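You operate a simulated robot arm through the tools that you are given. There is no shell and no other tool. Be economical: measure what you need, move in short steps, check, and stop when the job is done.

The job below is to be done with a simulated robot arm. You get a single attempt, and the scene is never put back.

TASK
Sponge the stain off the cream plate and dry it with the grey cloth.
Fine: green sponge, wetted at the tap; the plate stays on the blue trivet; sponge and cloth back; tap off; a teaspoon spilt at most. What is to be rubbed or washed off counts as gone when no trace of it is left.

The check looks at the end state, three seconds after you hand in, the way a careful person would. Anything else that was tipped, shoved, dropped, spilled or broken makes it a failure. Flat cloth is picked up by pressing the open fingertips on it (5 to 10 N) and closing them slowly along it; thin cloth reads only 2 to 8 mm in the jaws.

THE ROBOT
A 7-joint arm with a two-finger parallel gripper on a trunk, on a base that drives. Base frame: it is fixed to the floor where the robot stands at the start and does not move with it; the origin is under the middle of the robot, x ahead of it, y to its left, z up. Readings come in mm, degrees, newtons and seconds.
With the tool pointing down near the work surface it reaches from about 300 to 740 mm from the robot's upright axis, wherever it stands. Its first joint turns from -115.0 to 115.0 degrees. Places, roughly: blue trivet [500, -400, 900]; cream plate (19x19x3 cm) [500, -400, 900]; green sponge (6x5x4 cm) [500, -100, 900]; grey cloth (10x7x4 cm) [500, -600, 900]; tap lever [700, 200, 1000]. Payload 3.91 kg.
The tool frame sits at the grasp point between the pads (the TCP): z along the fingers, y along the line on which they close. The tips reach 30 mm beyond it. Largest opening 110 mm; finger width 20, thickness 10; the body of the gripper, 48 by 112 mm, starts 55 mm behind the TCP.
Orientation is that of the tool frame in the base frame, as a unit quaternion [x, y, z, w]. With the fingers straight down and closing along the base's y, the tool's x points along the base's -x, its y along +y and its z along -z.

THE INTERFACE
- The arm moves only by the tool drive_tool. Its argument "series" is one flat list of numbers, 6 for each row, row after row: the shift along the base's x, y, z in mm, then the turn, a rotation vector about the base's x, y, z in degrees. In form: [tx, ty, tz, ax, ay, az, tx, ty, tz, ax, ay, az, ...]. A call has 1 to 10 rows; each row shifts and turns the commanded pose from where the row before left it. "jaw" is the opening, from 0 (shut) to 1 (fully open), set as the call begins (left out, the last holds). Each row takes 0.2 s and may step no farther than 50 mm and 8.6 degrees from the row before; otherwise, or with a gripper value out of range, the whole call is refused. Where a pose cannot be reached the arm comes as near as it can. A force on the tool above 40 N (or 10 N above the force at the start of the call, whichever is more), or a blocked arm, ends the call early, and 0.2 s more pass. Each finger travels about 108 mm/s and halts on what it meets, pressing with about 25 N; the grip force reading is that of the motor and also rises with nothing between the fingers. The clock runs only during rows and for 0.2 s after the last one: add rows that do not move to give the fingers time. The reply holds the time, the measured pose of the TCP, the force on the tool along the base axes, the opening and the grip force, in the units named above and with some noise, with the torque about the TCP (base axes, N m) and any sound that the robot's microphone picked up.
- Cameras (640 x 400 px; columns grow to the right, rows downward): "scene" is now at [12.4, 137.7, 1776.5]; the picture's right is [-0.20, -0.98, 0.00], its down [-0.78, 0.16, -0.60] and it looks along [0.59, -0.12, -0.80] (base axes); focal length 263 px, centre (320, 200). "wrist" rides on the gripper at [72, 17, -103] in the tool frame; the picture's right is [-0.23, 0.97, 0.00], its down [-0.76, -0.18, -0.62] and it looks along [-0.61, -0.14, 0.78] (tool axes); focal length 222 px, centre (320, 200). There is no depth. A picture from a camera that has moved, and an enlarged one, comes with that camera's place and axes in the base frame and with its lens.
- capture(camera): a new picture of that camera. The clock stands still meanwhile.
- raise_lower(by): slides the trunk up (or, below 0, down) by that many mm; the arm and the scene camera ride with it, the base frame stays. It gives what a move gives, with no picture.
- drive_base(legs): drives the robot by 1 to 6 legs, each [ahead, turn to the left] in mm and degrees, along the robot's own axes; the way and the turn of a leg run together, so that a leg with both is an arc; at most 1500 mm and 180 degrees a leg. The arm and the cameras ride along, it lands a little off, and it stops where it bumps. It gives what a move gives.
- head_to(pan, tilt): turns the head with the scene camera to pan (to the left, within 155 degrees either way) and tilt (down, from -29 to 69), counted from straight ahead of the robot. It gives what a move gives.
- inspect(camera, box): a new picture of the part [left, top, right, bottom] of that camera's present view, enlarged. The clock stands still meanwhile.
- close_job(): hands the job in; it is judged then, once.

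Go step by step. Nothing tells you exact positions but the pictures and the camera data: compare them with the known pose of the tool, close in by small moves and look again before you grip or let go. The budget is 120 turns and 90 pictures, counting those below and the enlarged ones. Unless the task says otherwise, let go and move clear before handing in, and close with one line.

The tools are called after ">>>" as a command line: name --argument value ..., lists and objects as JSON in quotes. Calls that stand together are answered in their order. drive_tool: Moves the arm, as the interface text tells. Its arguments: {"type":"object","properties":{"series":{"type":"array"},"jaw":{"type":"number"}},"required":["series"]} The other tools are called the same way: raise_lower (by) slides the trunk up or down; drive_base (legs) drives the base; head_to (pan, tilt) turns the head that bears the scene camera; capture (camera) takes a picture; inspect (camera, box) takes an enlarged picture of a part of a camera's view; close_job () hands the job in.

At the start:

```text
time_s: 0.0
ee_pos: [431.5, -189.3, 1332.4]
tcp_rot: [-0.001, 1.0, 0.0, 0.0]
contact_force: [0.6, 0.6, -0.1]
torque: [-0.01, 0.02, 0.02]
grip_width: 109.9
finger_force: 0.0
trunk travel left (down, up): [-900.0, 90.0]
robot x, y, heading: [3.2, -0.9, -0.0]
head pan, tilt: [-11.3, 53.1]
```

scene: 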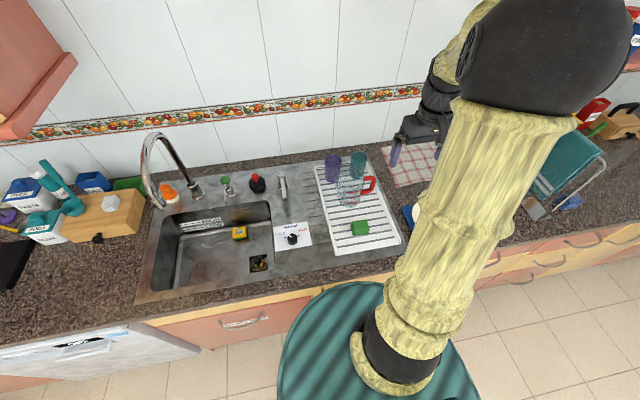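
wrist: 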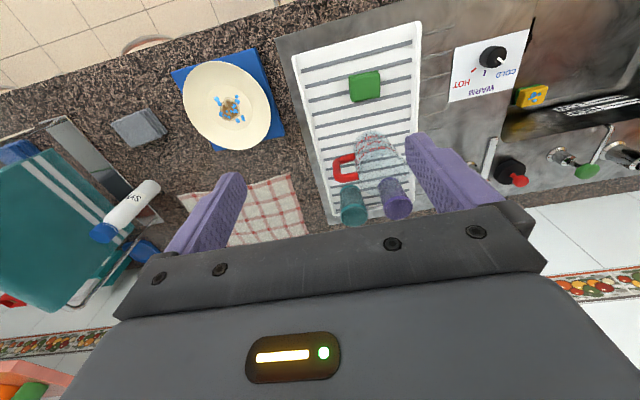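

I see the sink to the left, the green sponge on the drainer near [482,-103], the plate near [455,-406] and the grey cloth near [448,-617]. I'll look closer at the tap, plate and sponge first.

>>> inspect --camera "scene" --box '[130, 120, 410, 300]'

>>> inspect --camera "wrist" --box '[100, 40, 300, 165]'

>>> inspect --camera "wrist" --box '[430, 20, 640, 200]'

```text
2.22 times, centred on (270, 210) of scene
camera zoom: at [12.4, 137.7, 1776.5], right [-0.2, -0.98, 0.0], down [-0.78, 0.16, -0.6], along [0.59, -0.12, -0.8], focal length 585 px, centre (431, 178)
```

zoom: 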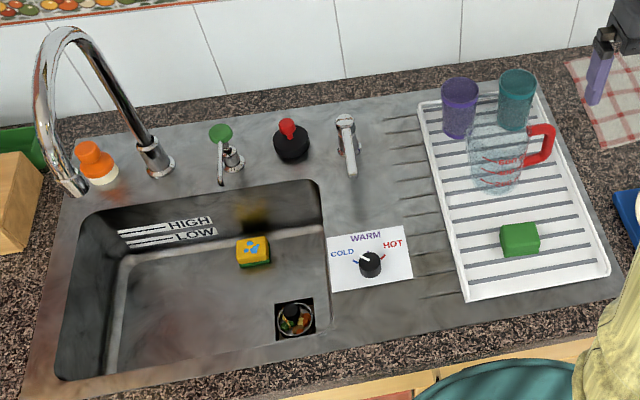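

```text
3.20 times, centred on (200, 102) of wrist
camera zoom: at [359.6, -172.5, 1436.7], right [0.23, 0.97, 0.0], down [0.76, -0.18, 0.62], along [0.61, -0.14, -0.78], focal length 711 px, centre (704, 512)
```

zoom: 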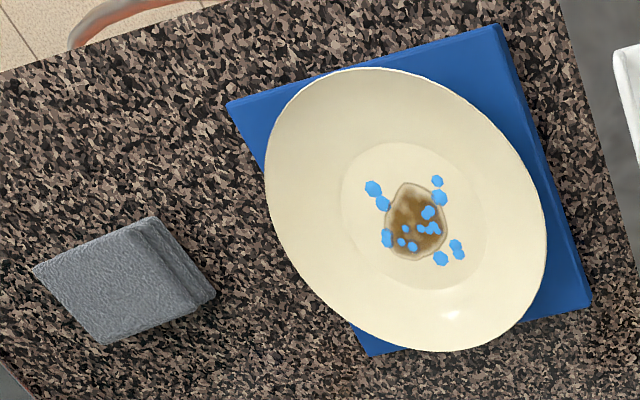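

```text
2.22 times, centred on (535, 110) of wrist
camera zoom: at [359.6, -172.5, 1436.7], right [0.23, 0.97, 0.0], down [0.76, -0.18, 0.62], along [0.61, -0.14, -0.78], focal length 494 px, centre (-158, 400)
```

zoom: 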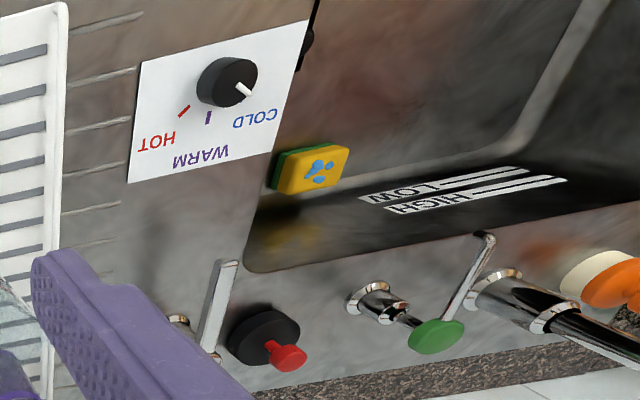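

The tap lever is near [700,147], the spout near [635,560] – beyond reach from here, so I'll need to drive left a bit. I'll check the floor and the left side with the head first.

>>> head_to --pan 50 --tilt 50

>>> capture --camera "scene"

```text
time_s: 1.3
ee_pos: [431.1, -189.4, 1332.4]
tcp_rot: [-0.001, 1.0, 0.0, 0.0]
contact_force: [0.6, 0.3, -0.1]
torque: [-0.02, 0.0, 0.03]
grip_width: 109.6
finger_force: 0.0
trunk travel left (down, up): [-900.0, 90.0]
robot x, y, heading: [1.3, -0.5, 0.0]
head pan, tilt: [50.0, 50.0]
```

```text
84 pictures are left
camera scene: at [-10.6, 211.1, 1780.6], right [0.77, -0.64, 0.0], down [-0.49, -0.59, -0.64], along [0.41, 0.49, -0.77], focal length 263 px, centre (320, 200)
```

scene: 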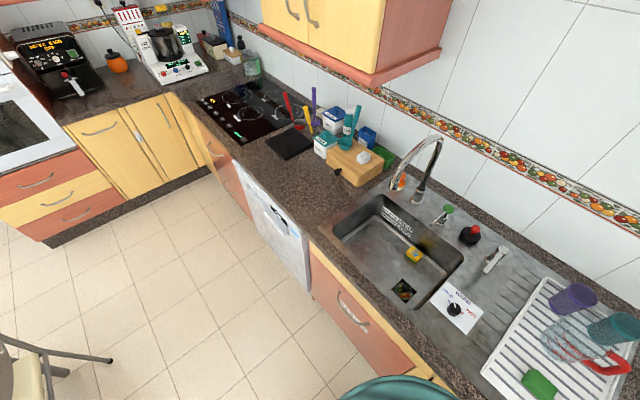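

The floor is clear and the dishwasher closed. I drive the base 250 mm to the left so that the lever, spout and sponge all come within reach.

>>> drive_base --legs '[[0, 90], [270, 0], [0, -90]]'

>>> head_to --pan 10 --tilt 45

>>> capture --camera "scene"

>>> capture --camera "wrist"

```text
time_s: 10.9
ee_pos: [430.1, 87.1, 1334.4]
tcp_rot: [-0.005, 1.0, -0.001, 0.0]
contact_force: [0.4, 1.3, 0.6]
torque: [0.01, -0.01, -0.01]
grip_width: 110.0
finger_force: 0.1
trunk travel left (down, up): [-900.0, 90.0]
robot x, y, heading: [-5.1, 270.4, 0.5]
head pan, tilt: [50.0, 50.0]
```

```text
time_s: 12.0
ee_pos: [429.6, 87.4, 1333.3]
tcp_rot: [-0.005, 1.0, 0.001, 0.0]
contact_force: [0.4, 0.0, 0.0]
torque: [-0.03, 0.02, 0.02]
grip_width: 110.2
finger_force: 0.0
trunk travel left (down, up): [-900.0, 90.0]
robot x, y, heading: [-5.2, 270.8, 0.3]
head pan, tilt: [10.0, 45.0]
```

```text
83 pictures are left
camera scene: at [14.6, 438.0, 1787.5], right [0.18, -0.98, 0.0], down [-0.7, -0.13, -0.71], along [0.69, 0.13, -0.71], focal length 263 px, centre (320, 200)
```

scene: 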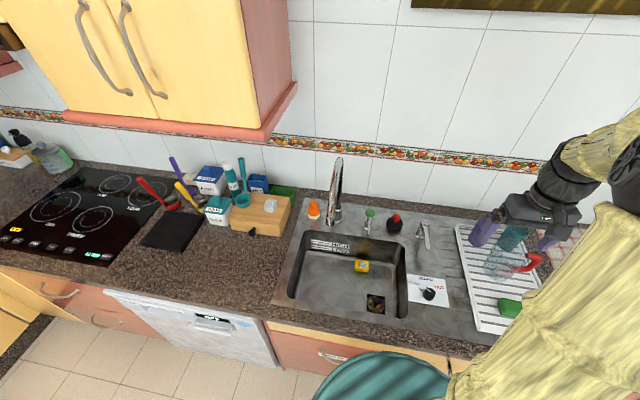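

```text
82 pictures are left
camera wrist: at [357.7, 102.6, 1436.7], right [0.22, 0.98, 0.0], down [0.76, -0.17, 0.62], along [0.61, -0.13, -0.78], focal length 222 px, centre (320, 200)
```

wrist: 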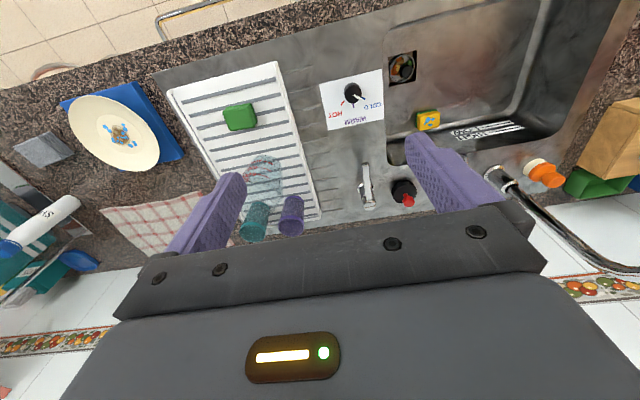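

The sink is now in front of me. I zoom in on the lever and spout to fix their positions.

>>> inspect --camera "scene" --box '[290, 150, 450, 250]'

>>> inspect --camera "wrist" --box '[300, 60, 460, 220]'

```text
4.00 times, centred on (370, 200) of scene
camera zoom: at [14.6, 438.0, 1787.5], right [0.18, -0.98, 0.0], down [-0.7, -0.13, -0.71], along [0.69, 0.13, -0.71], focal length 1053 px, centre (120, 200)
```

zoom: 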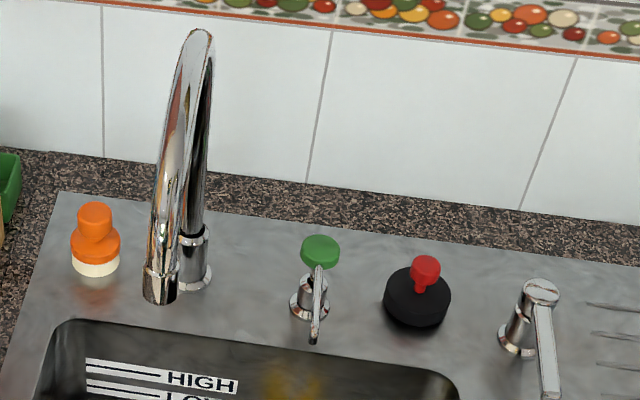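

```text
2.50 times, centred on (380, 140) of wrist
camera zoom: at [357.7, 102.6, 1436.7], right [0.22, 0.98, 0.0], down [0.76, -0.17, 0.62], along [0.61, -0.13, -0.78], focal length 555 px, centre (170, 350)
```

zoom: 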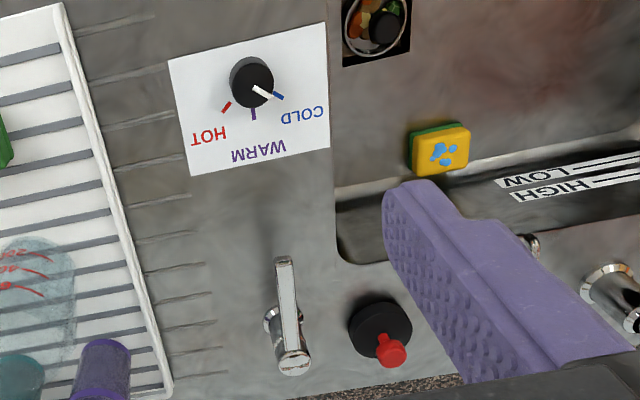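

Lever: pivot about [758,152], handle tip about [630,154], top near z 977; spout tip about [545,505,1147]. I'll move the open jaws above the lever handle and check.

>>> drive_tool --series '[40, 13, -20, 0, 0, 0, 43, 13, -45, 0, 0, 0, 43, 13, -45, 0, 0, 0, 43, 13, -45, 0, 0, 0, 43, 14, -45, 0, 0, 0, 0, 0, -45, 0, 0, 0, 0, 0, -25, 0, 0, 0]' --jaw 0.6

>>> capture --camera "wrist"

>>> capture --camera "scene"

```text
refused: row 2 steps farther than a row can; nothing moved
```

```text
79 pictures are left
camera wrist: at [357.7, 102.6, 1436.7], right [0.22, 0.98, 0.0], down [0.76, -0.17, 0.62], along [0.61, -0.13, -0.78], focal length 222 px, centre (320, 200)
```

wrist: 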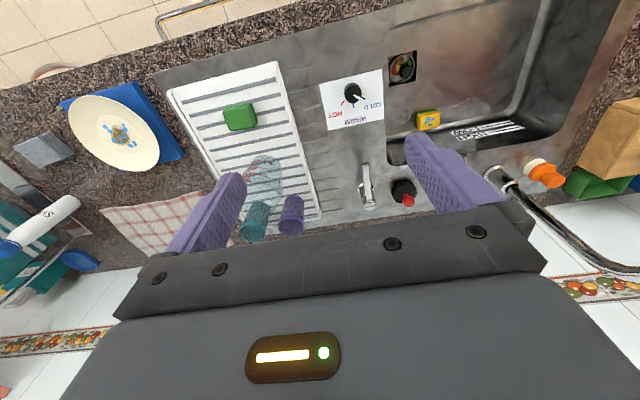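

```text
78 pictures are left
camera scene: at [14.6, 438.0, 1787.5], right [0.18, -0.98, 0.0], down [-0.7, -0.13, -0.71], along [0.69, 0.13, -0.71], focal length 263 px, centre (320, 200)
```

scene: 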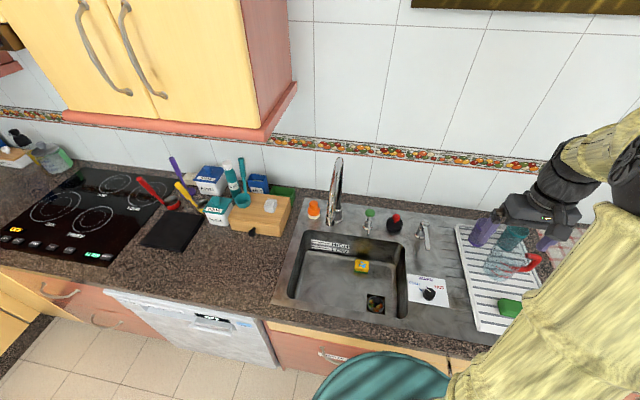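

That move was refused for steps over the limit of 50 mm; I retry with smaller rows.

>>> drive_tool --series '[27, 9, -32, 0, 0, 0, 27, 8, -32, 0, 0, 0, 27, 8, -32, 0, 0, 0, 27, 8, -32, 0, 0, 0, 27, 8, -32, 0, 0, 0, 27, 8, -32, 0, 0, 0, 27, 8, -32, 0, 0, 0, 26, 9, -32, 0, 0, 0]' --jaw 0.6

>>> capture --camera "wrist"

```text
time_s: 13.8
ee_pos: [645.8, 152.9, 1075.4]
tcp_rot: [-0.005, 1.0, 0.0, 0.0]
contact_force: [-0.8, -0.3, 0.2]
torque: [-0.05, 0.03, 0.01]
grip_width: 65.9
finger_force: 0.0
trunk travel left (down, up): [-900.0, 90.0]
robot x, y, heading: [-2.8, 272.5, 0.6]
head pan, tilt: [10.0, 45.0]
```

```text
77 pictures are left
camera wrist: at [574.4, 168.5, 1179.4], right [0.22, 0.98, 0.0], down [0.76, -0.17, 0.62], along [0.61, -0.13, -0.78], focal length 222 px, centre (320, 200)
```

wrist: 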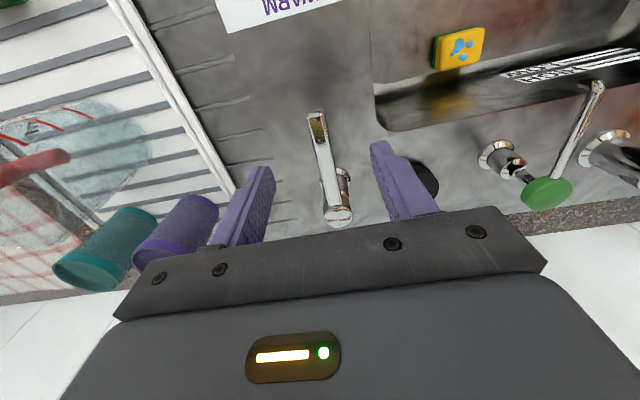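

The lever sits centred between the jaws. I lower to straddle its end.

>>> drive_tool --series '[5, 0, -30, 0, 0, 0, 5, 0, -30, 0, 0, 0, 0, 0, -28, 0, 0, 0, 0, 0, 0, 0, 0, 0]'

>>> drive_tool --series '[0, 0, 0, 0, 0, 0, 0, 0, 0, 0, 0, 0, 0, 0, 0, 0, 0, 0]' --jaw 0.1

>>> capture --camera "wrist"

```text
time_s: 14.8
ee_pos: [654.0, 152.9, 989.5]
tcp_rot: [-0.005, 1.0, 0.0, 0.0]
contact_force: [-0.3, 0.3, 0.0]
torque: [0.01, -0.01, 0.0]
grip_width: 66.0
finger_force: 0.1
trunk travel left (down, up): [-900.0, 90.0]
robot x, y, heading: [-5.3, 270.1, 0.5]
head pan, tilt: [10.0, 45.0]
```

```text
time_s: 15.6
ee_pos: [654.5, 150.9, 988.7]
tcp_rot: [-0.004, 1.0, 0.0, 0.001]
contact_force: [1.5, -8.4, -3.3]
torque: [-0.22, -0.68, -0.81]
grip_width: 17.6
finger_force: 44.8
trunk travel left (down, up): [-900.0, 90.0]
robot x, y, heading: [-3.2, 272.0, 0.4]
head pan, tilt: [10.0, 45.0]
```

```text
76 pictures are left
camera wrist: at [582.2, 166.3, 1092.3], right [0.22, 0.98, 0.0], down [0.76, -0.17, 0.62], along [0.61, -0.14, -0.78], focal length 222 px, centre (320, 200)
```

wrist: 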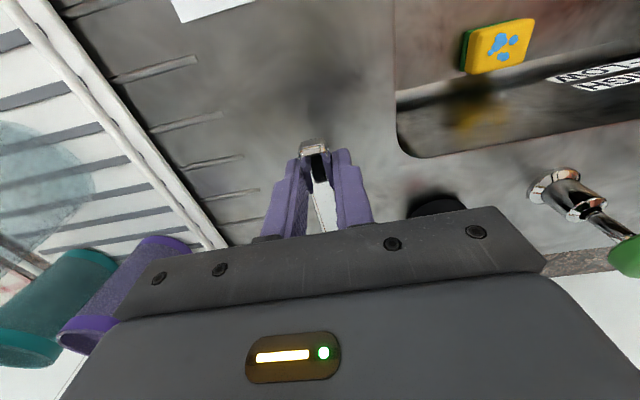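

The lever is gripped (17.6 mm). I test gently with a small lift, listening for water.

>>> drive_tool --series '[0, 0, 3, 0, 0, 0, 0, 0, 3, 0, 0, 0, 0, 0, 3, 0, 0, 0, 0, 0, 0, 0, 0, 0]'

```text
time_s: 16.6
ee_pos: [654.4, 151.6, 993.7]
tcp_rot: [-0.006, 1.0, 0.001, -0.004]
contact_force: [-5.6, -13.4, -32.8]
torque: [-0.53, 0.25, -0.88]
grip_width: 17.8
finger_force: 44.7
trunk travel left (down, up): [-900.0, 90.0]
robot x, y, heading: [-2.3, 273.1, 0.5]
head pan, tilt: [10.0, 45.0]
```

It resists lifting strongly, with no sound. I go back down and try sideways.

>>> drive_tool --series '[0, 0, -4, 0, 0, 0, 0, 0, -5, 0, 0, 0, 0, 0, 0, 0, 0, 0]'

>>> drive_tool --series '[0, 4, 0, 0, 0, -2, 0, 4, 0, 0, 0, -2, 0, 4, 0, 0, 0, -2, 0, 0, 0, 0, 0, 0]'

```text
time_s: 17.4
ee_pos: [654.6, 150.5, 994.5]
tcp_rot: [-0.005, 1.0, 0.0, 0.004]
contact_force: [-10.4, -13.6, 22.9]
torque: [-0.25, 1.11, -0.94]
grip_width: 17.9
finger_force: 44.9
trunk travel left (down, up): [-900.0, 90.0]
robot x, y, heading: [-0.9, 277.3, 0.4]
head pan, tilt: [10.0, 45.0]
```

```text
time_s: 17.9
ee_pos: [653.9, 151.8, 993.2]
tcp_rot: [0.016, 1.0, -0.005, 0.004]
contact_force: [-9.1, -9.0, 13.6]
torque: [0.36, 0.67, 0.94]
grip_width: 18.0
finger_force: 44.7
trunk travel left (down, up): [-900.0, 90.0]
robot x, y, heading: [-4.1, 272.7, 0.3]
head pan, tilt: [10.0, 45.0]
stopped in row 2: the force on the tool passed its limit (the readings are from after the stop); the commanded pose is now the measured one
```

Sideways it is stiff too, but the grip stayed about 5 mm higher, so the lever may have lifted or slipped. I let go and look.

>>> drive_tool --series '[0, 0, 0, 0, 0, 0, 0, 0, 0, 0, 0, 0]' --jaw 0.5

>>> inspect --camera "wrist" --box '[240, 100, 400, 240]'

>>> inspect --camera "scene" --box '[290, 150, 490, 275]'

```text
time_s: 18.5
ee_pos: [657.9, 153.4, 992.1]
tcp_rot: [0.016, 1.0, -0.003, 0.004]
contact_force: [0.6, 0.1, -0.9]
torque: [-0.02, 0.02, 0.01]
grip_width: 54.9
finger_force: 0.1
trunk travel left (down, up): [-900.0, 90.0]
robot x, y, heading: [-5.9, 269.1, 0.3]
head pan, tilt: [10.0, 45.0]
```

```text
2.86 times, centred on (320, 170) of wrist
camera zoom: at [585.4, 173.3, 1094.2], right [0.26, 0.97, 0.0], down [0.75, -0.2, 0.63], along [0.61, -0.17, -0.78], focal length 635 px, centre (320, 286)
```

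zoom: 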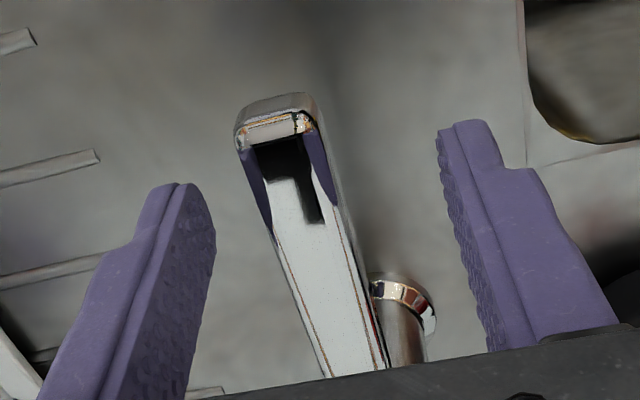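

```text
3.20 times, centred on (390, 212) of scene
camera zoom: at [15.5, 437.7, 1787.4], right [0.18, -0.98, 0.0], down [-0.7, -0.13, -0.71], along [0.69, 0.13, -0.71], focal length 842 px, centre (96, 160)
```

zoom: 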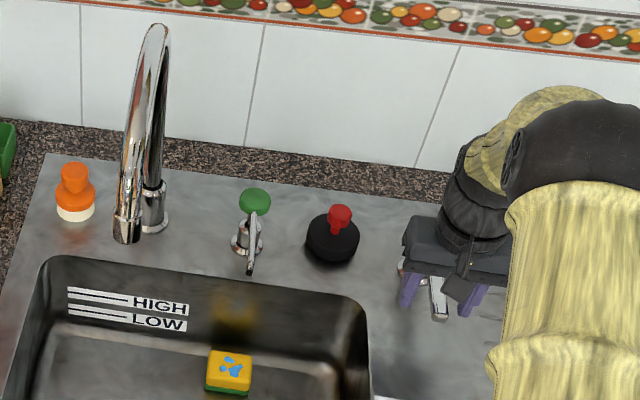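

I test with a one-sided push: lower slightly and move the jaw toward +y in small steps.

>>> drive_tool --series '[0, 0, -8, 0, 0, 0, 0, 8, 0, 0, 0, 0, 0, 8, 0, 0, 0, 0, 0, 4, 0, 0, 0, 0, 0, 4, 0, 0, 0, 0, 0, 4, 0, 0, 0, 0, 0, 4, 0, 0, 0, 0]'

```text
time_s: 20.1
ee_pos: [656.5, 178.0, 984.1]
tcp_rot: [0.016, 1.0, -0.005, 0.004]
contact_force: [0.7, -33.6, 0.4]
torque: [-0.12, 0.2, 0.38]
grip_width: 71.8
finger_force: 16.6
trunk travel left (down, up): [-900.0, 90.0]
robot x, y, heading: [-6.7, 270.2, 0.7]
head pan, tilt: [10.0, 45.0]
```

+y is stiff (33 N, no movement). I back off and push toward -y likewise.

>>> drive_tool --series '[0, -12, 0, 0, 0, 0, 0, -14, 0, 0, 0, 0, 0, -10, 0, 0, 0, 0, 0, -4, 0, 0, 0, 0, 0, -4, 0, 0, 0, 0, 0, -4, 0, 0, 0, 0, 0, -4, 0, 0, 0, 0]' --jaw 0.5

```text
time_s: 21.7
ee_pos: [658.5, 133.2, 982.8]
tcp_rot: [0.016, 1.0, -0.003, 0.004]
contact_force: [-0.6, 0.0, -0.3]
torque: [0.0, 0.0, -0.02]
grip_width: 55.0
finger_force: 0.1
trunk travel left (down, up): [-900.0, 90.0]
robot x, y, heading: [-2.5, 274.9, 0.6]
head pan, tilt: [10.0, 45.0]
```

>>> drive_tool --series '[0, -4, 0, 0, 0, 0, 0, -4, 0, 0, 0, 0, 0, -4, 0, 0, 0, 0, 0, -4, 0, 0, 0, 0, 0, 0, 0, 0, 0, 0]'

```text
time_s: 22.9
ee_pos: [657.3, 117.0, 984.2]
tcp_rot: [0.016, 1.0, -0.004, 0.004]
contact_force: [-0.7, 1.0, -0.5]
torque: [0.07, -0.02, 0.0]
grip_width: 55.0
finger_force: 0.0
trunk travel left (down, up): [-900.0, 90.0]
robot x, y, heading: [-9.5, 270.4, 0.6]
head pan, tilt: [10.0, 45.0]
```

>>> capture --camera "wrist"

>>> capture --camera "scene"

```text
73 pictures are left
camera wrist: at [585.0, 136.7, 1086.9], right [0.26, 0.97, 0.0], down [0.75, -0.2, 0.63], along [0.61, -0.17, -0.78], focal length 222 px, centre (320, 200)
```

wrist: 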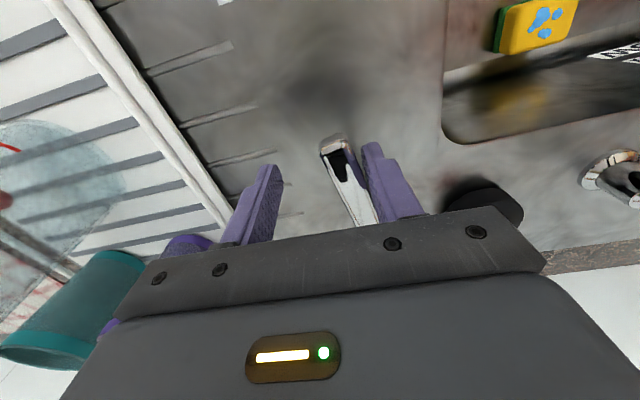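

```text
72 pictures are left
camera scene: at [14.8, 437.8, 1787.5], right [0.18, -0.98, 0.0], down [-0.7, -0.13, -0.71], along [0.7, 0.13, -0.71], focal length 263 px, centre (320, 200)
```

scene: 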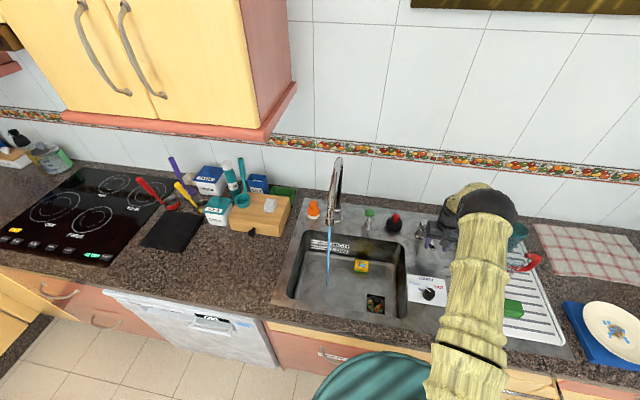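

Water is running: turning the lever toward -y opens it, and the stream falls into the basin. Now I lift off and go above the green sponge.

>>> drive_tool --series '[0, 6, 0, 0, 0, 0, 0, 0, 45, 0, 0, 0, 0, 0, 45, 0, 0, 0, -10, 0, 45, 0, 0, 1.9, -40, -25, 0, 0, 0, 0, -35, -35, 0, 0, 0, 0, -35, -35, 0, 0, 0, 0, -30, -40, 0, 0, 0, 0, -20, -45, 0, 0, 0, 0, -5, -45, 0, 0, 0, 0]' --jaw 0.9

>>> capture --camera "wrist"

```text
time_s: 25.1
ee_pos: [481.7, -101.9, 1118.7]
tcp_rot: [-0.001, 1.0, -0.002, 0.005]
contact_force: [0.0, -0.6, -0.2]
torque: [-0.03, 0.02, 0.0]
grip_width: 98.9
finger_force: 0.2
trunk travel left (down, up): [-900.0, 90.0]
robot x, y, heading: [-7.6, 269.2, 0.5]
head pan, tilt: [10.0, 45.0]
```

```text
71 pictures are left
camera wrist: at [408.7, -85.6, 1221.3], right [0.23, 0.97, 0.0], down [0.76, -0.17, 0.63], along [0.61, -0.14, -0.78], focal length 222 px, centre (320, 200)
```

wrist: 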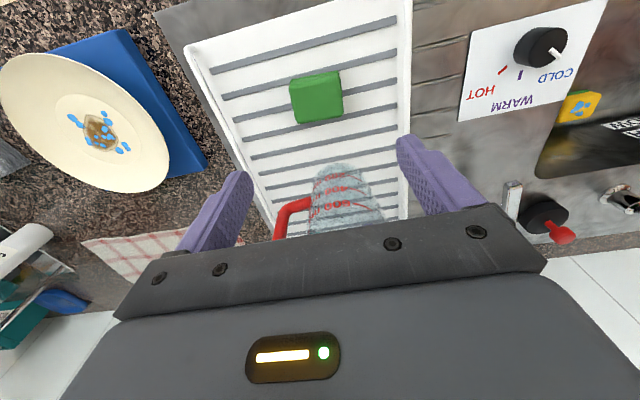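

The sponge's top centre is about [477,-103], axis-aligned, about 50 mm wide along y. I descend around it, keeping the tips well above its bottom.

>>> drive_tool --series '[-2, -1, -40, 0, 0, 0, -2, 0, -40, 0, 0, 0, 0, 0, -35, 0, 0, 0, 0, 0, 0, 0, 0, 0]' --jaw 0.75

>>> capture --camera "wrist"

```text
time_s: 26.1
ee_pos: [477.8, -102.6, 1004.8]
tcp_rot: [0.0, 1.0, -0.003, 0.005]
contact_force: [-0.7, -0.4, -0.9]
torque: [0.04, -0.01, -0.03]
grip_width: 82.5
finger_force: 0.1
trunk travel left (down, up): [-900.0, 90.0]
robot x, y, heading: [-3.1, 270.2, 0.3]
head pan, tilt: [10.0, 45.0]
```

```text
70 pictures are left
camera wrist: at [404.6, -85.3, 1106.9], right [0.23, 0.97, 0.0], down [0.76, -0.17, 0.63], along [0.61, -0.15, -0.78], focal length 222 px, centre (320, 200)
```

wrist: 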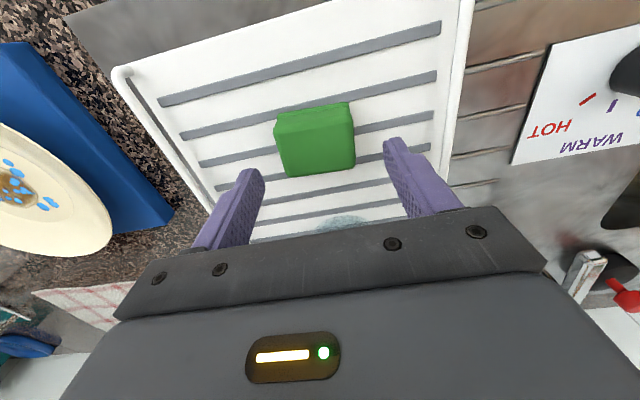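

Aligned. I go down to TCP z ≈ 957 and close on the sponge.

>>> drive_tool --series '[1, -1, -25, 0, 0, 0, 1, -1, -22, 0, 0, 0, 0, 0, 0, 0, 0, 0]'

>>> drive_tool --series '[0, 0, 0, 0, 0, 0, 0, 0, 0, 0, 0, 0, 0, 0, 0, 0, 0, 0]' --jaw 0.3

>>> drive_tool --series '[0, 0, 20, 0, 0, 0, 0, 0, 20, 0, 0, 0, 0, 0, 0, 0, 0, 0]'

>>> capture --camera "wrist"

```text
time_s: 26.9
ee_pos: [479.4, -105.1, 955.8]
tcp_rot: [0.0, 1.0, -0.003, 0.006]
contact_force: [0.4, -0.4, 0.1]
torque: [0.0, 0.0, -0.01]
grip_width: 82.7
finger_force: 0.0
trunk travel left (down, up): [-900.0, 90.0]
robot x, y, heading: [-2.6, 272.5, 0.4]
head pan, tilt: [10.0, 45.0]
```

```text
time_s: 27.7
ee_pos: [479.4, -104.9, 957.5]
tcp_rot: [-0.002, 1.0, -0.002, 0.005]
contact_force: [0.3, 0.5, 0.1]
torque: [0.03, 0.01, -0.04]
grip_width: 59.6
finger_force: 25.2
trunk travel left (down, up): [-900.0, 90.0]
robot x, y, heading: [-0.2, 270.3, 0.4]
head pan, tilt: [10.0, 45.0]
```

```text
time_s: 28.5
ee_pos: [481.2, -104.1, 995.9]
tcp_rot: [-0.001, 1.0, -0.003, 0.004]
contact_force: [-0.4, 0.0, -0.5]
torque: [0.01, 0.0, 0.02]
grip_width: 59.5
finger_force: 25.3
trunk travel left (down, up): [-900.0, 90.0]
robot x, y, heading: [-1.0, 269.3, 0.5]
head pan, tilt: [10.0, 45.0]
```

```text
69 pictures are left
camera wrist: at [407.0, -87.6, 1100.1], right [0.23, 0.97, 0.0], down [0.76, -0.17, 0.63], along [0.61, -0.15, -0.78], focal length 222 px, centre (320, 200)
```

wrist: 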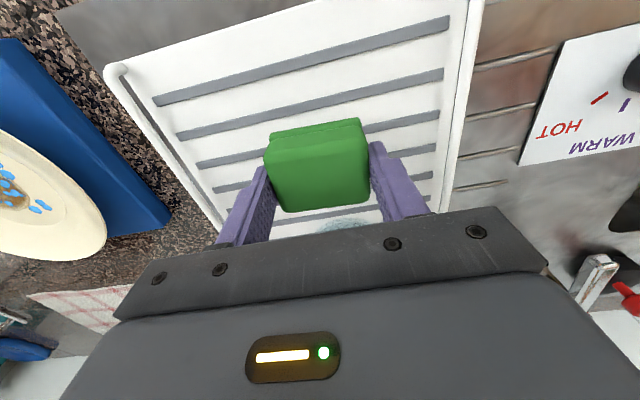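

The sponge is held firmly. I lift and carry it toward the front of the sink, well clear of the spout.

>>> drive_tool --series '[-5, 20, 40, 0, 0, 0, -10, 30, 35, 0, 0, 0, -10, 45, 15, 0, 0, 0, -10, 48, 0, 0, 0, 0, -10, 48, 0, 0, 0, 0, -10, 48, 0, 0, 0, 0, -10, 48, 0, 0, 0, 0, -10, 48, 0, 0, 0, 0, -5, 49, 0, 0, 0, 0, 0, 49, 0, 0, 0, 0]'

>>> drive_tool --series '[0, 45, 0, 0, -8.4, 0, 0, 45, 0, 0, -8.4, 0, 0, 45, 0, 0, -8.4, 0, 0, 43, 0, 0, -8.4, 0, 0, 0, 0, 0, -8.4, 0, 0, 0, 0, 0, -8, 0, 0, 0, 0, 0, 0, 0]'

>>> capture --camera "scene"

>>> capture --camera "wrist"

```text
time_s: 30.7
ee_pos: [400.4, 331.6, 1086.6]
tcp_rot: [0.0, 1.0, -0.003, 0.004]
contact_force: [-0.2, 0.2, 0.1]
torque: [-0.07, -0.01, -0.02]
grip_width: 59.4
finger_force: 24.8
trunk travel left (down, up): [-900.0, 90.0]
robot x, y, heading: [-5.8, 272.3, 0.5]
head pan, tilt: [10.0, 45.0]
```

```text
time_s: 32.3
ee_pos: [400.6, 506.0, 1087.5]
tcp_rot: [0.0, 0.904, -0.002, 0.428]
contact_force: [-0.5, -0.1, -0.3]
torque: [-0.02, 0.04, 0.04]
grip_width: 59.3
finger_force: 24.9
trunk travel left (down, up): [-900.0, 90.0]
robot x, y, heading: [-5.7, 271.2, 0.8]
head pan, tilt: [10.0, 45.0]
```

```text
68 pictures are left
camera scene: at [15.2, 436.9, 1787.6], right [0.18, -0.98, 0.0], down [-0.7, -0.13, -0.71], along [0.69, 0.13, -0.71], focal length 263 px, centre (320, 200)
```

scene: 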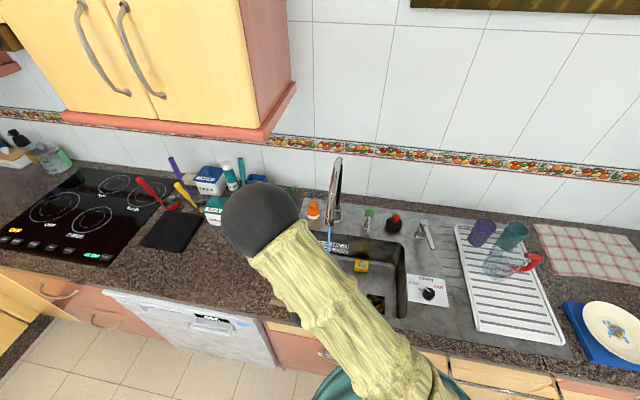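

```text
67 pictures are left
camera wrist: at [275.5, 523.2, 1097.1], right [0.15, 0.97, 0.17], down [0.0, -0.17, 0.98], along [0.99, -0.15, -0.03], focal length 222 px, centre (320, 200)
```

wrist: 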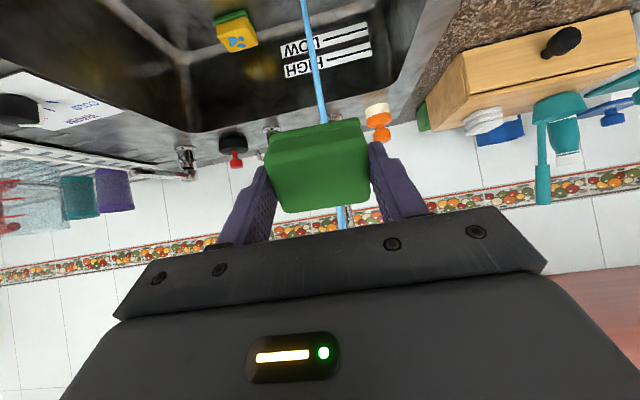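

The stream falls at about y 502, x 543, straight ahead of the sponge. I push the sponge down and forward under it.

>>> drive_tool --series '[0, -2, -30, 0, 0, 0, 10, -1, -30, 0, 0, 0, 30, 0, -30, 0, 0, 0, 35, 0, -10, 0, 0, 0, 25, 0, 0, 0, 0, 0, 20, 0, 0, 0, 0, 0, 0, 0, 0, 0, 0, 0, 0, 0, 0, 0, 0, 0, 0, 0, 0, 0, 0, 0]'

>>> capture --camera "wrist"

>>> inspect --camera "scene" --box '[240, 140, 440, 320]'

```text
time_s: 34.3
ee_pos: [520.6, 503.5, 986.5]
tcp_rot: [0.002, 0.905, -0.003, 0.426]
contact_force: [0.7, 0.1, -1.2]
torque: [-0.05, 0.01, 0.02]
grip_width: 59.0
finger_force: 24.7
trunk travel left (down, up): [-900.0, 90.0]
robot x, y, heading: [-8.2, 271.8, 0.5]
head pan, tilt: [10.0, 45.0]
```

```text
66 pictures are left
camera wrist: at [395.4, 520.1, 996.8], right [0.15, 0.97, 0.17], down [0.0, -0.17, 0.98], along [0.99, -0.15, -0.03], focal length 222 px, centre (320, 200)
```

wrist: 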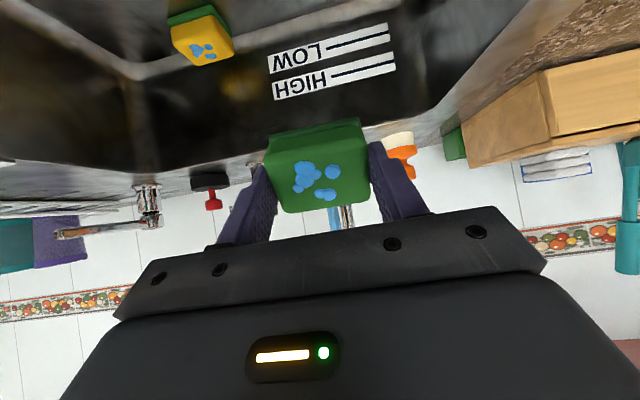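

```text
2.22 times, centred on (340, 230) of scene
camera zoom: at [14.6, 438.0, 1787.5], right [0.18, -0.98, 0.0], down [-0.7, -0.13, -0.71], along [0.7, 0.13, -0.71], focal length 585 px, centre (276, 133)
```

zoom: 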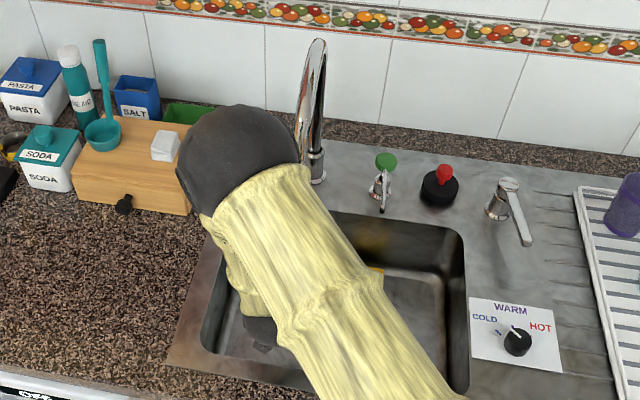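

The sponge now shows water drops – it is wet. I draw it back out of the stream and let it drip over the basin.

>>> drive_tool --series '[-25, 0, 0, 0, 0, 0, -35, 0, 0, 0, 0, 0, -35, -10, 10, 0, 0, 0, 0, -20, 10, 0, 8.4, 0, 0, -20, 10, 0, 8.4, 0, 0, -20, 0, 0, 8.4, 0, 20, -20, 0, 0, 8.4, 0, 20, -20, 0, 0, 8.4, 0, 20, -20, 0, 0, 8, 0, 0, 0, 0, 0, 0, 0]'

>>> drive_tool --series '[0, 0, 0, 0, 0, 0, 0, 0, 0, 0, 0, 0, 0, 0, 0, 0, 0, 0, 0, 0, 0, 0, 0, 0, 0, 0, 0, 0, 0, 0, 0, 0, 0, 0, 0, 0, 0, 0, 0, 0, 0, 0, 0, 0, 0, 0, 0, 0, 0, 0, 0, 0, 0, 0, 0, 0, 0, 0, 0, 0]'

>>> capture --camera "wrist"

>>> capture --camera "scene"

```text
time_s: 36.5
ee_pos: [484.6, 373.1, 1016.9]
tcp_rot: [-0.002, 1.0, -0.004, 0.005]
contact_force: [-0.2, 0.2, -1.0]
torque: [-0.05, 0.01, 0.02]
grip_width: 58.7
finger_force: 25.3
trunk travel left (down, up): [-900.0, 90.0]
robot x, y, heading: [-4.9, 271.2, 0.8]
head pan, tilt: [10.0, 45.0]
```

```text
time_s: 38.7
ee_pos: [485.7, 374.5, 1016.5]
tcp_rot: [-0.001, 1.0, -0.004, 0.004]
contact_force: [-0.5, 0.2, -0.7]
torque: [0.03, 0.01, 0.0]
grip_width: 58.8
finger_force: 24.3
trunk travel left (down, up): [-900.0, 90.0]
robot x, y, heading: [-0.1, 273.1, 0.3]
head pan, tilt: [10.0, 45.0]
```

```text
64 pictures are left
camera wrist: at [412.3, 390.7, 1119.9], right [0.23, 0.97, 0.0], down [0.76, -0.17, 0.63], along [0.61, -0.15, -0.78], focal length 222 px, centre (320, 200)
```

wrist: 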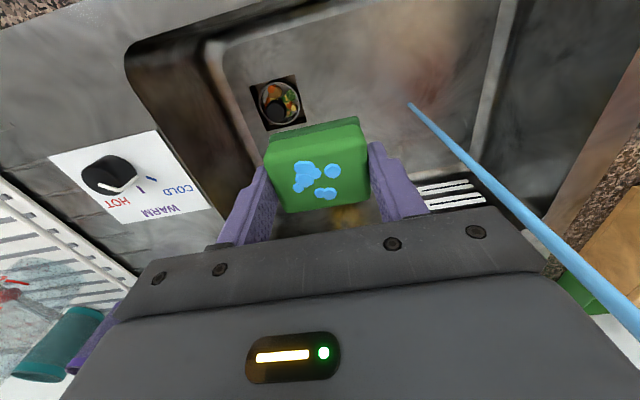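

```text
63 pictures are left
camera scene: at [14.8, 437.9, 1787.5], right [0.18, -0.98, 0.0], down [-0.7, -0.13, -0.71], along [0.7, 0.13, -0.71], focal length 263 px, centre (320, 200)
```

scene: 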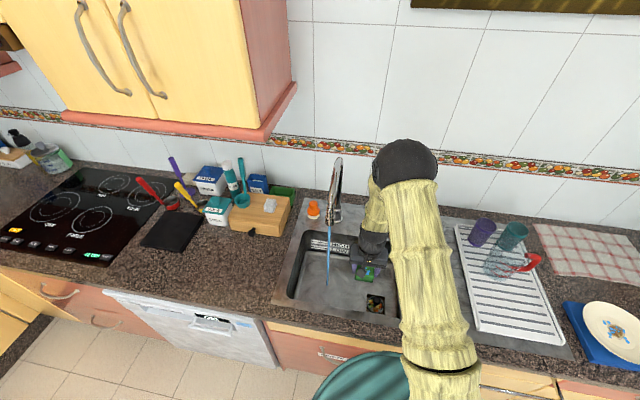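

The sponge is wet and no longer in the stream. Next I swing over to the right of the lever (handle tip now at about y 135) to push it back to off with the outer finger face.

>>> drive_tool --series '[0, -40, 20, 0, 0, 0, 10, -40, 20, 0, 0, 0, 10, -45, 20, 0, 0, 0, 20, -45, 0, 0, 0, 0, 20, -43, 0, 0, 0, 0, 20, -43, 0, 0, 0, 0, 25, -42, 0, 0, 0, 0, 30, 0, -10, 0, 0, 0, 30, 0, -20, 0, 0, 0, 0, 0, 0, 0, 0, 0]'

>>> capture --camera "wrist"

```text
refused: row 3 steps farther than a row can; nothing moved
```

```text
62 pictures are left
camera wrist: at [412.3, 390.7, 1119.9], right [0.23, 0.97, 0.0], down [0.76, -0.17, 0.63], along [0.61, -0.15, -0.78], focal length 222 px, centre (320, 200)
```

wrist: 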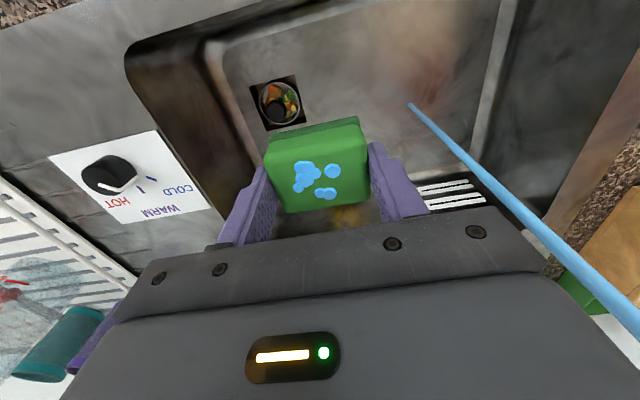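

A row was slightly too long; same path with trimmed rows.

>>> drive_tool --series '[0, -40, 20, 0, 0, 0, 10, -40, 20, 0, 0, 0, 10, -40, 20, 0, 0, 0, 20, -44, 0, 0, 0, 0, 20, -44, 0, 0, 0, 0, 20, -44, 0, 0, 0, 0, 25, -42, 0, 0, 0, 0, 30, -4, -10, 0, 0, 0, 30, 0, -20, 0, 0, 0, 0, 0, 0, 0, 0, 0]'

>>> capture --camera "wrist"

```text
time_s: 40.9
ee_pos: [649.7, 76.1, 1045.5]
tcp_rot: [0.0, 1.0, -0.004, 0.005]
contact_force: [-0.3, 1.2, -0.4]
torque: [0.0, -0.03, 0.01]
grip_width: 58.9
finger_force: 25.2
trunk travel left (down, up): [-900.0, 90.0]
robot x, y, heading: [-5.6, 270.6, 0.3]
head pan, tilt: [10.0, 45.0]
```

```text
61 pictures are left
camera wrist: at [576.8, 92.5, 1149.3], right [0.23, 0.97, 0.0], down [0.76, -0.17, 0.63], along [0.61, -0.15, -0.78], focal length 222 px, centre (320, 200)
```

wrist: 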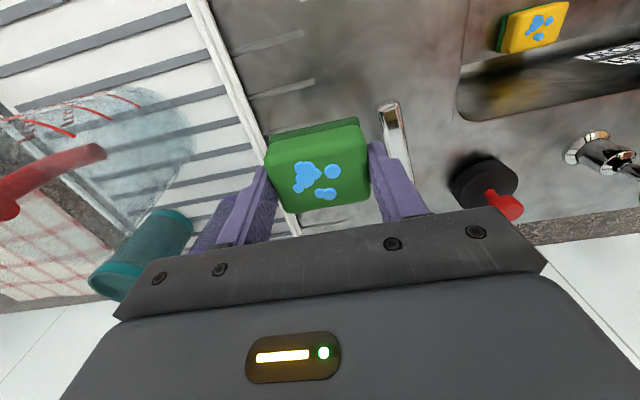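

The lever's right face is near y 119, so I shift to y ≈ 62 before descending beside it, then push +y.

>>> drive_tool --series '[0, -14, 0, 0, 0, 0, 0, 0, -30, 0, 0, 0, 0, 0, -28, 0, 0, 0, 0, 0, 0, 0, 0, 0]'

>>> drive_tool --series '[0, 10, 0, 0, 0, 0, 0, 10, 0, 0, 0, 0, 0, 8, 0, 0, 0, 0, 0, 6, 0, 0, 0, 0, 0, 4, 0, 0, 0, 0, 0, 4, 0, 0, 0, 0, 0, 4, 0, 0, 0, 0]'

>>> capture --camera "scene"

```text
time_s: 41.9
ee_pos: [647.8, 61.5, 988.0]
tcp_rot: [-0.001, 1.0, -0.004, 0.004]
contact_force: [-0.1, -0.6, -1.3]
torque: [0.02, 0.02, -0.02]
grip_width: 58.7
finger_force: 25.2
trunk travel left (down, up): [-900.0, 90.0]
robot x, y, heading: [-6.2, 270.4, 0.4]
head pan, tilt: [10.0, 45.0]
```

```text
time_s: 43.5
ee_pos: [650.1, 103.8, 989.0]
tcp_rot: [0.001, 1.0, -0.005, 0.005]
contact_force: [1.2, -16.5, 0.5]
torque: [-0.09, -0.02, -0.16]
grip_width: 58.5
finger_force: 24.8
trunk travel left (down, up): [-900.0, 90.0]
robot x, y, heading: [-4.1, 269.7, 0.3]
head pan, tilt: [10.0, 45.0]
```

```text
60 pictures are left
camera scene: at [15.2, 434.9, 1787.8], right [0.18, -0.98, 0.0], down [-0.7, -0.13, -0.71], along [0.7, 0.13, -0.71], focal length 263 px, centre (320, 200)
```

scene: 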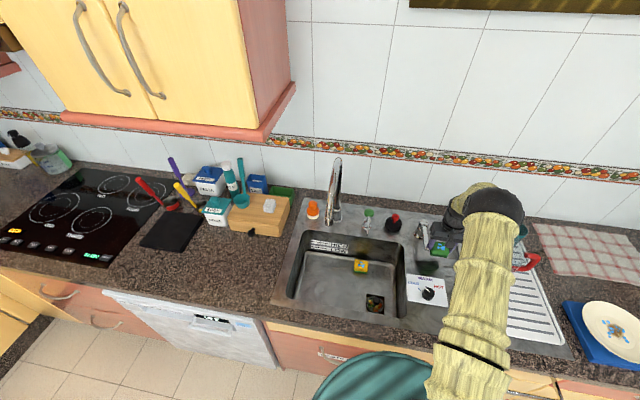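

The water has stopped; the lever is at its closed stop. I back off, and set the wet sponge back on the drainer so it won't drip on the floor while I drive to the plate.

>>> drive_tool --series '[0, -12, 0, 0, 0, 0, 0, 0, 45, 0, 0, 0, 0, 0, 45, 0, 0, 0, -45, 0, 20, 0, 0, 0, -45, 0, 0, 0, 0, 0, -45, -20, 0, 0, 0, 0, -36, -30, 0, 0, 0, 0, 0, -48, 0, 0, 0, 0, 0, -49, 0, 0, 0, 0, 0, -49, 0, 0, 0, 0]'

>>> capture --camera "wrist"

```text
time_s: 45.7
ee_pos: [479.2, -103.7, 1098.4]
tcp_rot: [0.0, 1.0, -0.003, 0.004]
contact_force: [-0.8, -0.8, -0.2]
torque: [-0.01, 0.0, 0.0]
grip_width: 58.6
finger_force: 25.3
trunk travel left (down, up): [-900.0, 90.0]
robot x, y, heading: [-7.4, 269.3, 0.3]
head pan, tilt: [10.0, 45.0]
```

```text
59 pictures are left
camera wrist: at [406.0, -86.3, 1201.4], right [0.23, 0.97, 0.0], down [0.76, -0.17, 0.63], along [0.61, -0.14, -0.78], focal length 222 px, centre (320, 200)
```

wrist: 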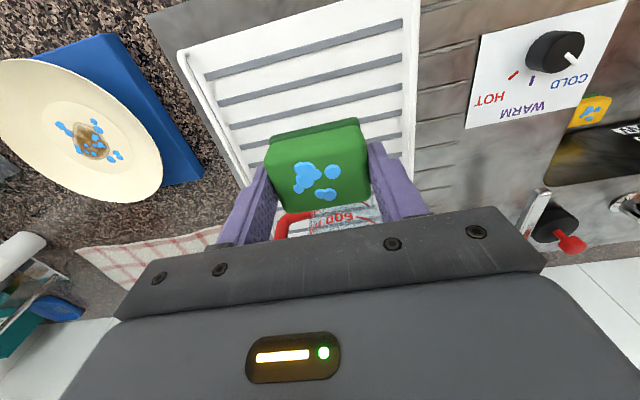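

Above the sponge's place, I lower it onto the drainer and let go.

>>> drive_tool --series '[0, -1, -45, 0, 0, 0, 0, 0, -45, 0, 0, 0, 0, 0, -35, 0, 0, 0, 0, 0, -12, 0, 0, 0, 0, 0, -3, 0, 0, 0, 0, 0, 0, 0, 0, 0]'

>>> drive_tool --series '[0, 0, 0, 0, 0, 0, 0, 0, 0, 0, 0, 0, 0, 0, 35, 0, 0, 0, 0, 0, 45, 0, 0, 0, 0, 0, 45, 0, 0, 0, 0, 0, 45, 0, 0, 0, 0, 0, 45, 0, 0, 0, 0, 0, 0, 0, 0, 0]' --jaw 0.75

>>> drive_base --legs '[[0, -90], [520, 0], [0, 90]]'

>>> capture --camera "wrist"

```text
time_s: 47.1
ee_pos: [477.2, -102.1, 958.3]
tcp_rot: [-0.001, 1.0, -0.003, 0.004]
contact_force: [0.1, -0.2, -0.1]
torque: [0.0, 0.02, 0.02]
grip_width: 58.8
finger_force: 25.0
trunk travel left (down, up): [-900.0, 90.0]
robot x, y, heading: [-0.9, 274.7, 0.4]
head pan, tilt: [10.0, 45.0]
```

```text
time_s: 48.9
ee_pos: [480.2, -101.2, 1172.2]
tcp_rot: [0.0, 1.0, -0.003, 0.004]
contact_force: [-0.2, 0.8, -0.3]
torque: [0.04, 0.03, 0.0]
grip_width: 82.5
finger_force: 0.1
trunk travel left (down, up): [-900.0, 90.0]
robot x, y, heading: [-1.1, 268.4, 0.3]
head pan, tilt: [10.0, 45.0]
```

```text
time_s: 59.5
ee_pos: [491.5, -615.6, 1174.2]
tcp_rot: [-0.004, 1.0, -0.004, 0.004]
contact_force: [0.6, 0.9, -0.7]
torque: [-0.01, 0.0, -0.02]
grip_width: 82.6
finger_force: 0.0
trunk travel left (down, up): [-900.0, 90.0]
robot x, y, heading: [4.3, -246.5, 1.0]
head pan, tilt: [10.0, 45.0]
```

```text
58 pictures are left
camera wrist: at [418.0, -599.8, 1276.5], right [0.22, 0.98, 0.0], down [0.76, -0.17, 0.63], along [0.62, -0.14, -0.78], focal length 222 px, centre (320, 200)
```

wrist: 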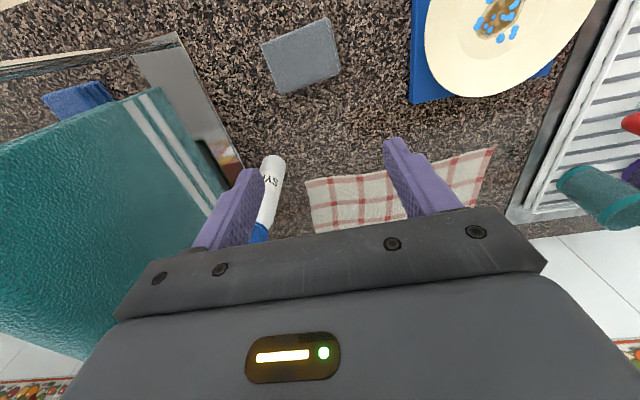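

Base is now near y -246. On the way back to the sponge I pause over the plate for a measuring picture.

>>> drive_tool --series '[-20, 43, 0, 0, 0, 0, -20, 43, 0, 0, 0, 0, -20, 43, 0, 0, 0, 0, -20, 43, 0, 0, 0, 0, -10, 43, 0, 0, 0, 0, 0, 0, 0, 0, 0, 0]'

>>> capture --camera "wrist"

>>> head_to --pan -15 --tilt 55

>>> capture --camera "scene"

```text
time_s: 61.0
ee_pos: [400.8, -400.6, 1173.9]
tcp_rot: [-0.005, 1.0, -0.003, 0.005]
contact_force: [0.6, -0.4, 0.4]
torque: [0.04, 0.0, -0.03]
grip_width: 82.3
finger_force: 0.1
trunk travel left (down, up): [-900.0, 90.0]
robot x, y, heading: [5.2, -248.2, 1.2]
head pan, tilt: [10.0, 45.0]
```

```text
57 pictures are left
camera wrist: at [328.1, -384.7, 1275.8], right [0.22, 0.98, 0.0], down [0.76, -0.17, 0.63], along [0.62, -0.14, -0.78], focal length 222 px, centre (320, 200)
```

wrist: 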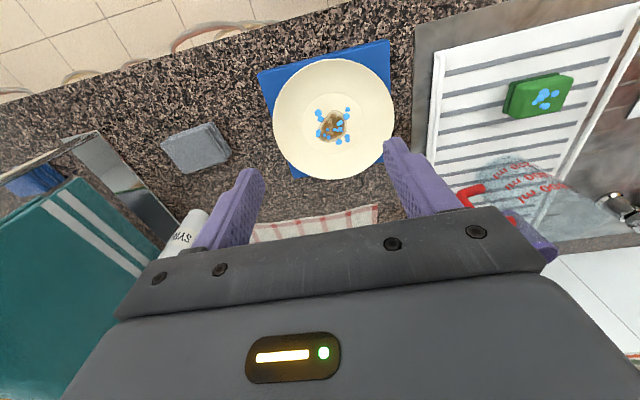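

```text
time_s: 61.8
ee_pos: [400.6, -400.9, 1172.9]
tcp_rot: [-0.004, 1.0, -0.004, 0.004]
contact_force: [-0.2, 0.3, -1.0]
torque: [-0.01, 0.04, -0.03]
grip_width: 82.4
finger_force: 0.0
trunk travel left (down, up): [-900.0, 90.0]
robot x, y, heading: [7.9, -246.4, 1.0]
head pan, tilt: [-15.0, 55.0]
```

```text
56 pictures are left
camera scene: at [11.9, -114.2, 1774.1], right [-0.24, -0.97, 0.0], down [-0.79, 0.2, -0.57], along [0.56, -0.14, -0.82], focal length 263 px, centre (320, 200)
```

scene: 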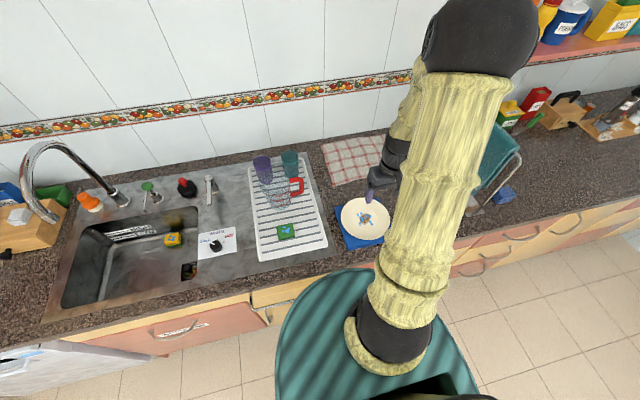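

>>> inspect --camera "wrist" --box '[250, 40, 410, 190]'

```text
2.67 times, centred on (330, 115) of wrist
camera zoom: at [328.3, -384.0, 1275.9], right [0.22, 0.98, 0.0], down [0.76, -0.17, 0.63], along [0.62, -0.14, -0.78], focal length 592 px, centre (293, 427)
```

zoom: 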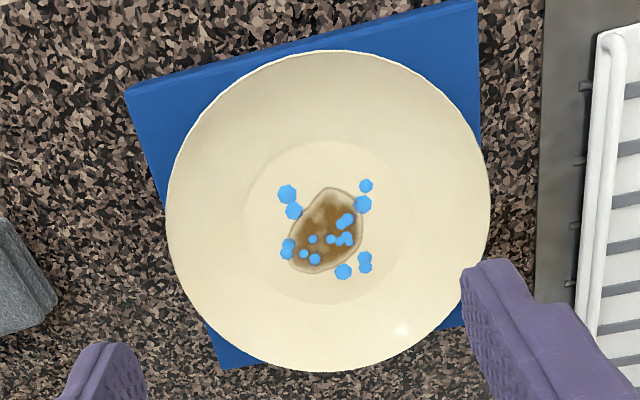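

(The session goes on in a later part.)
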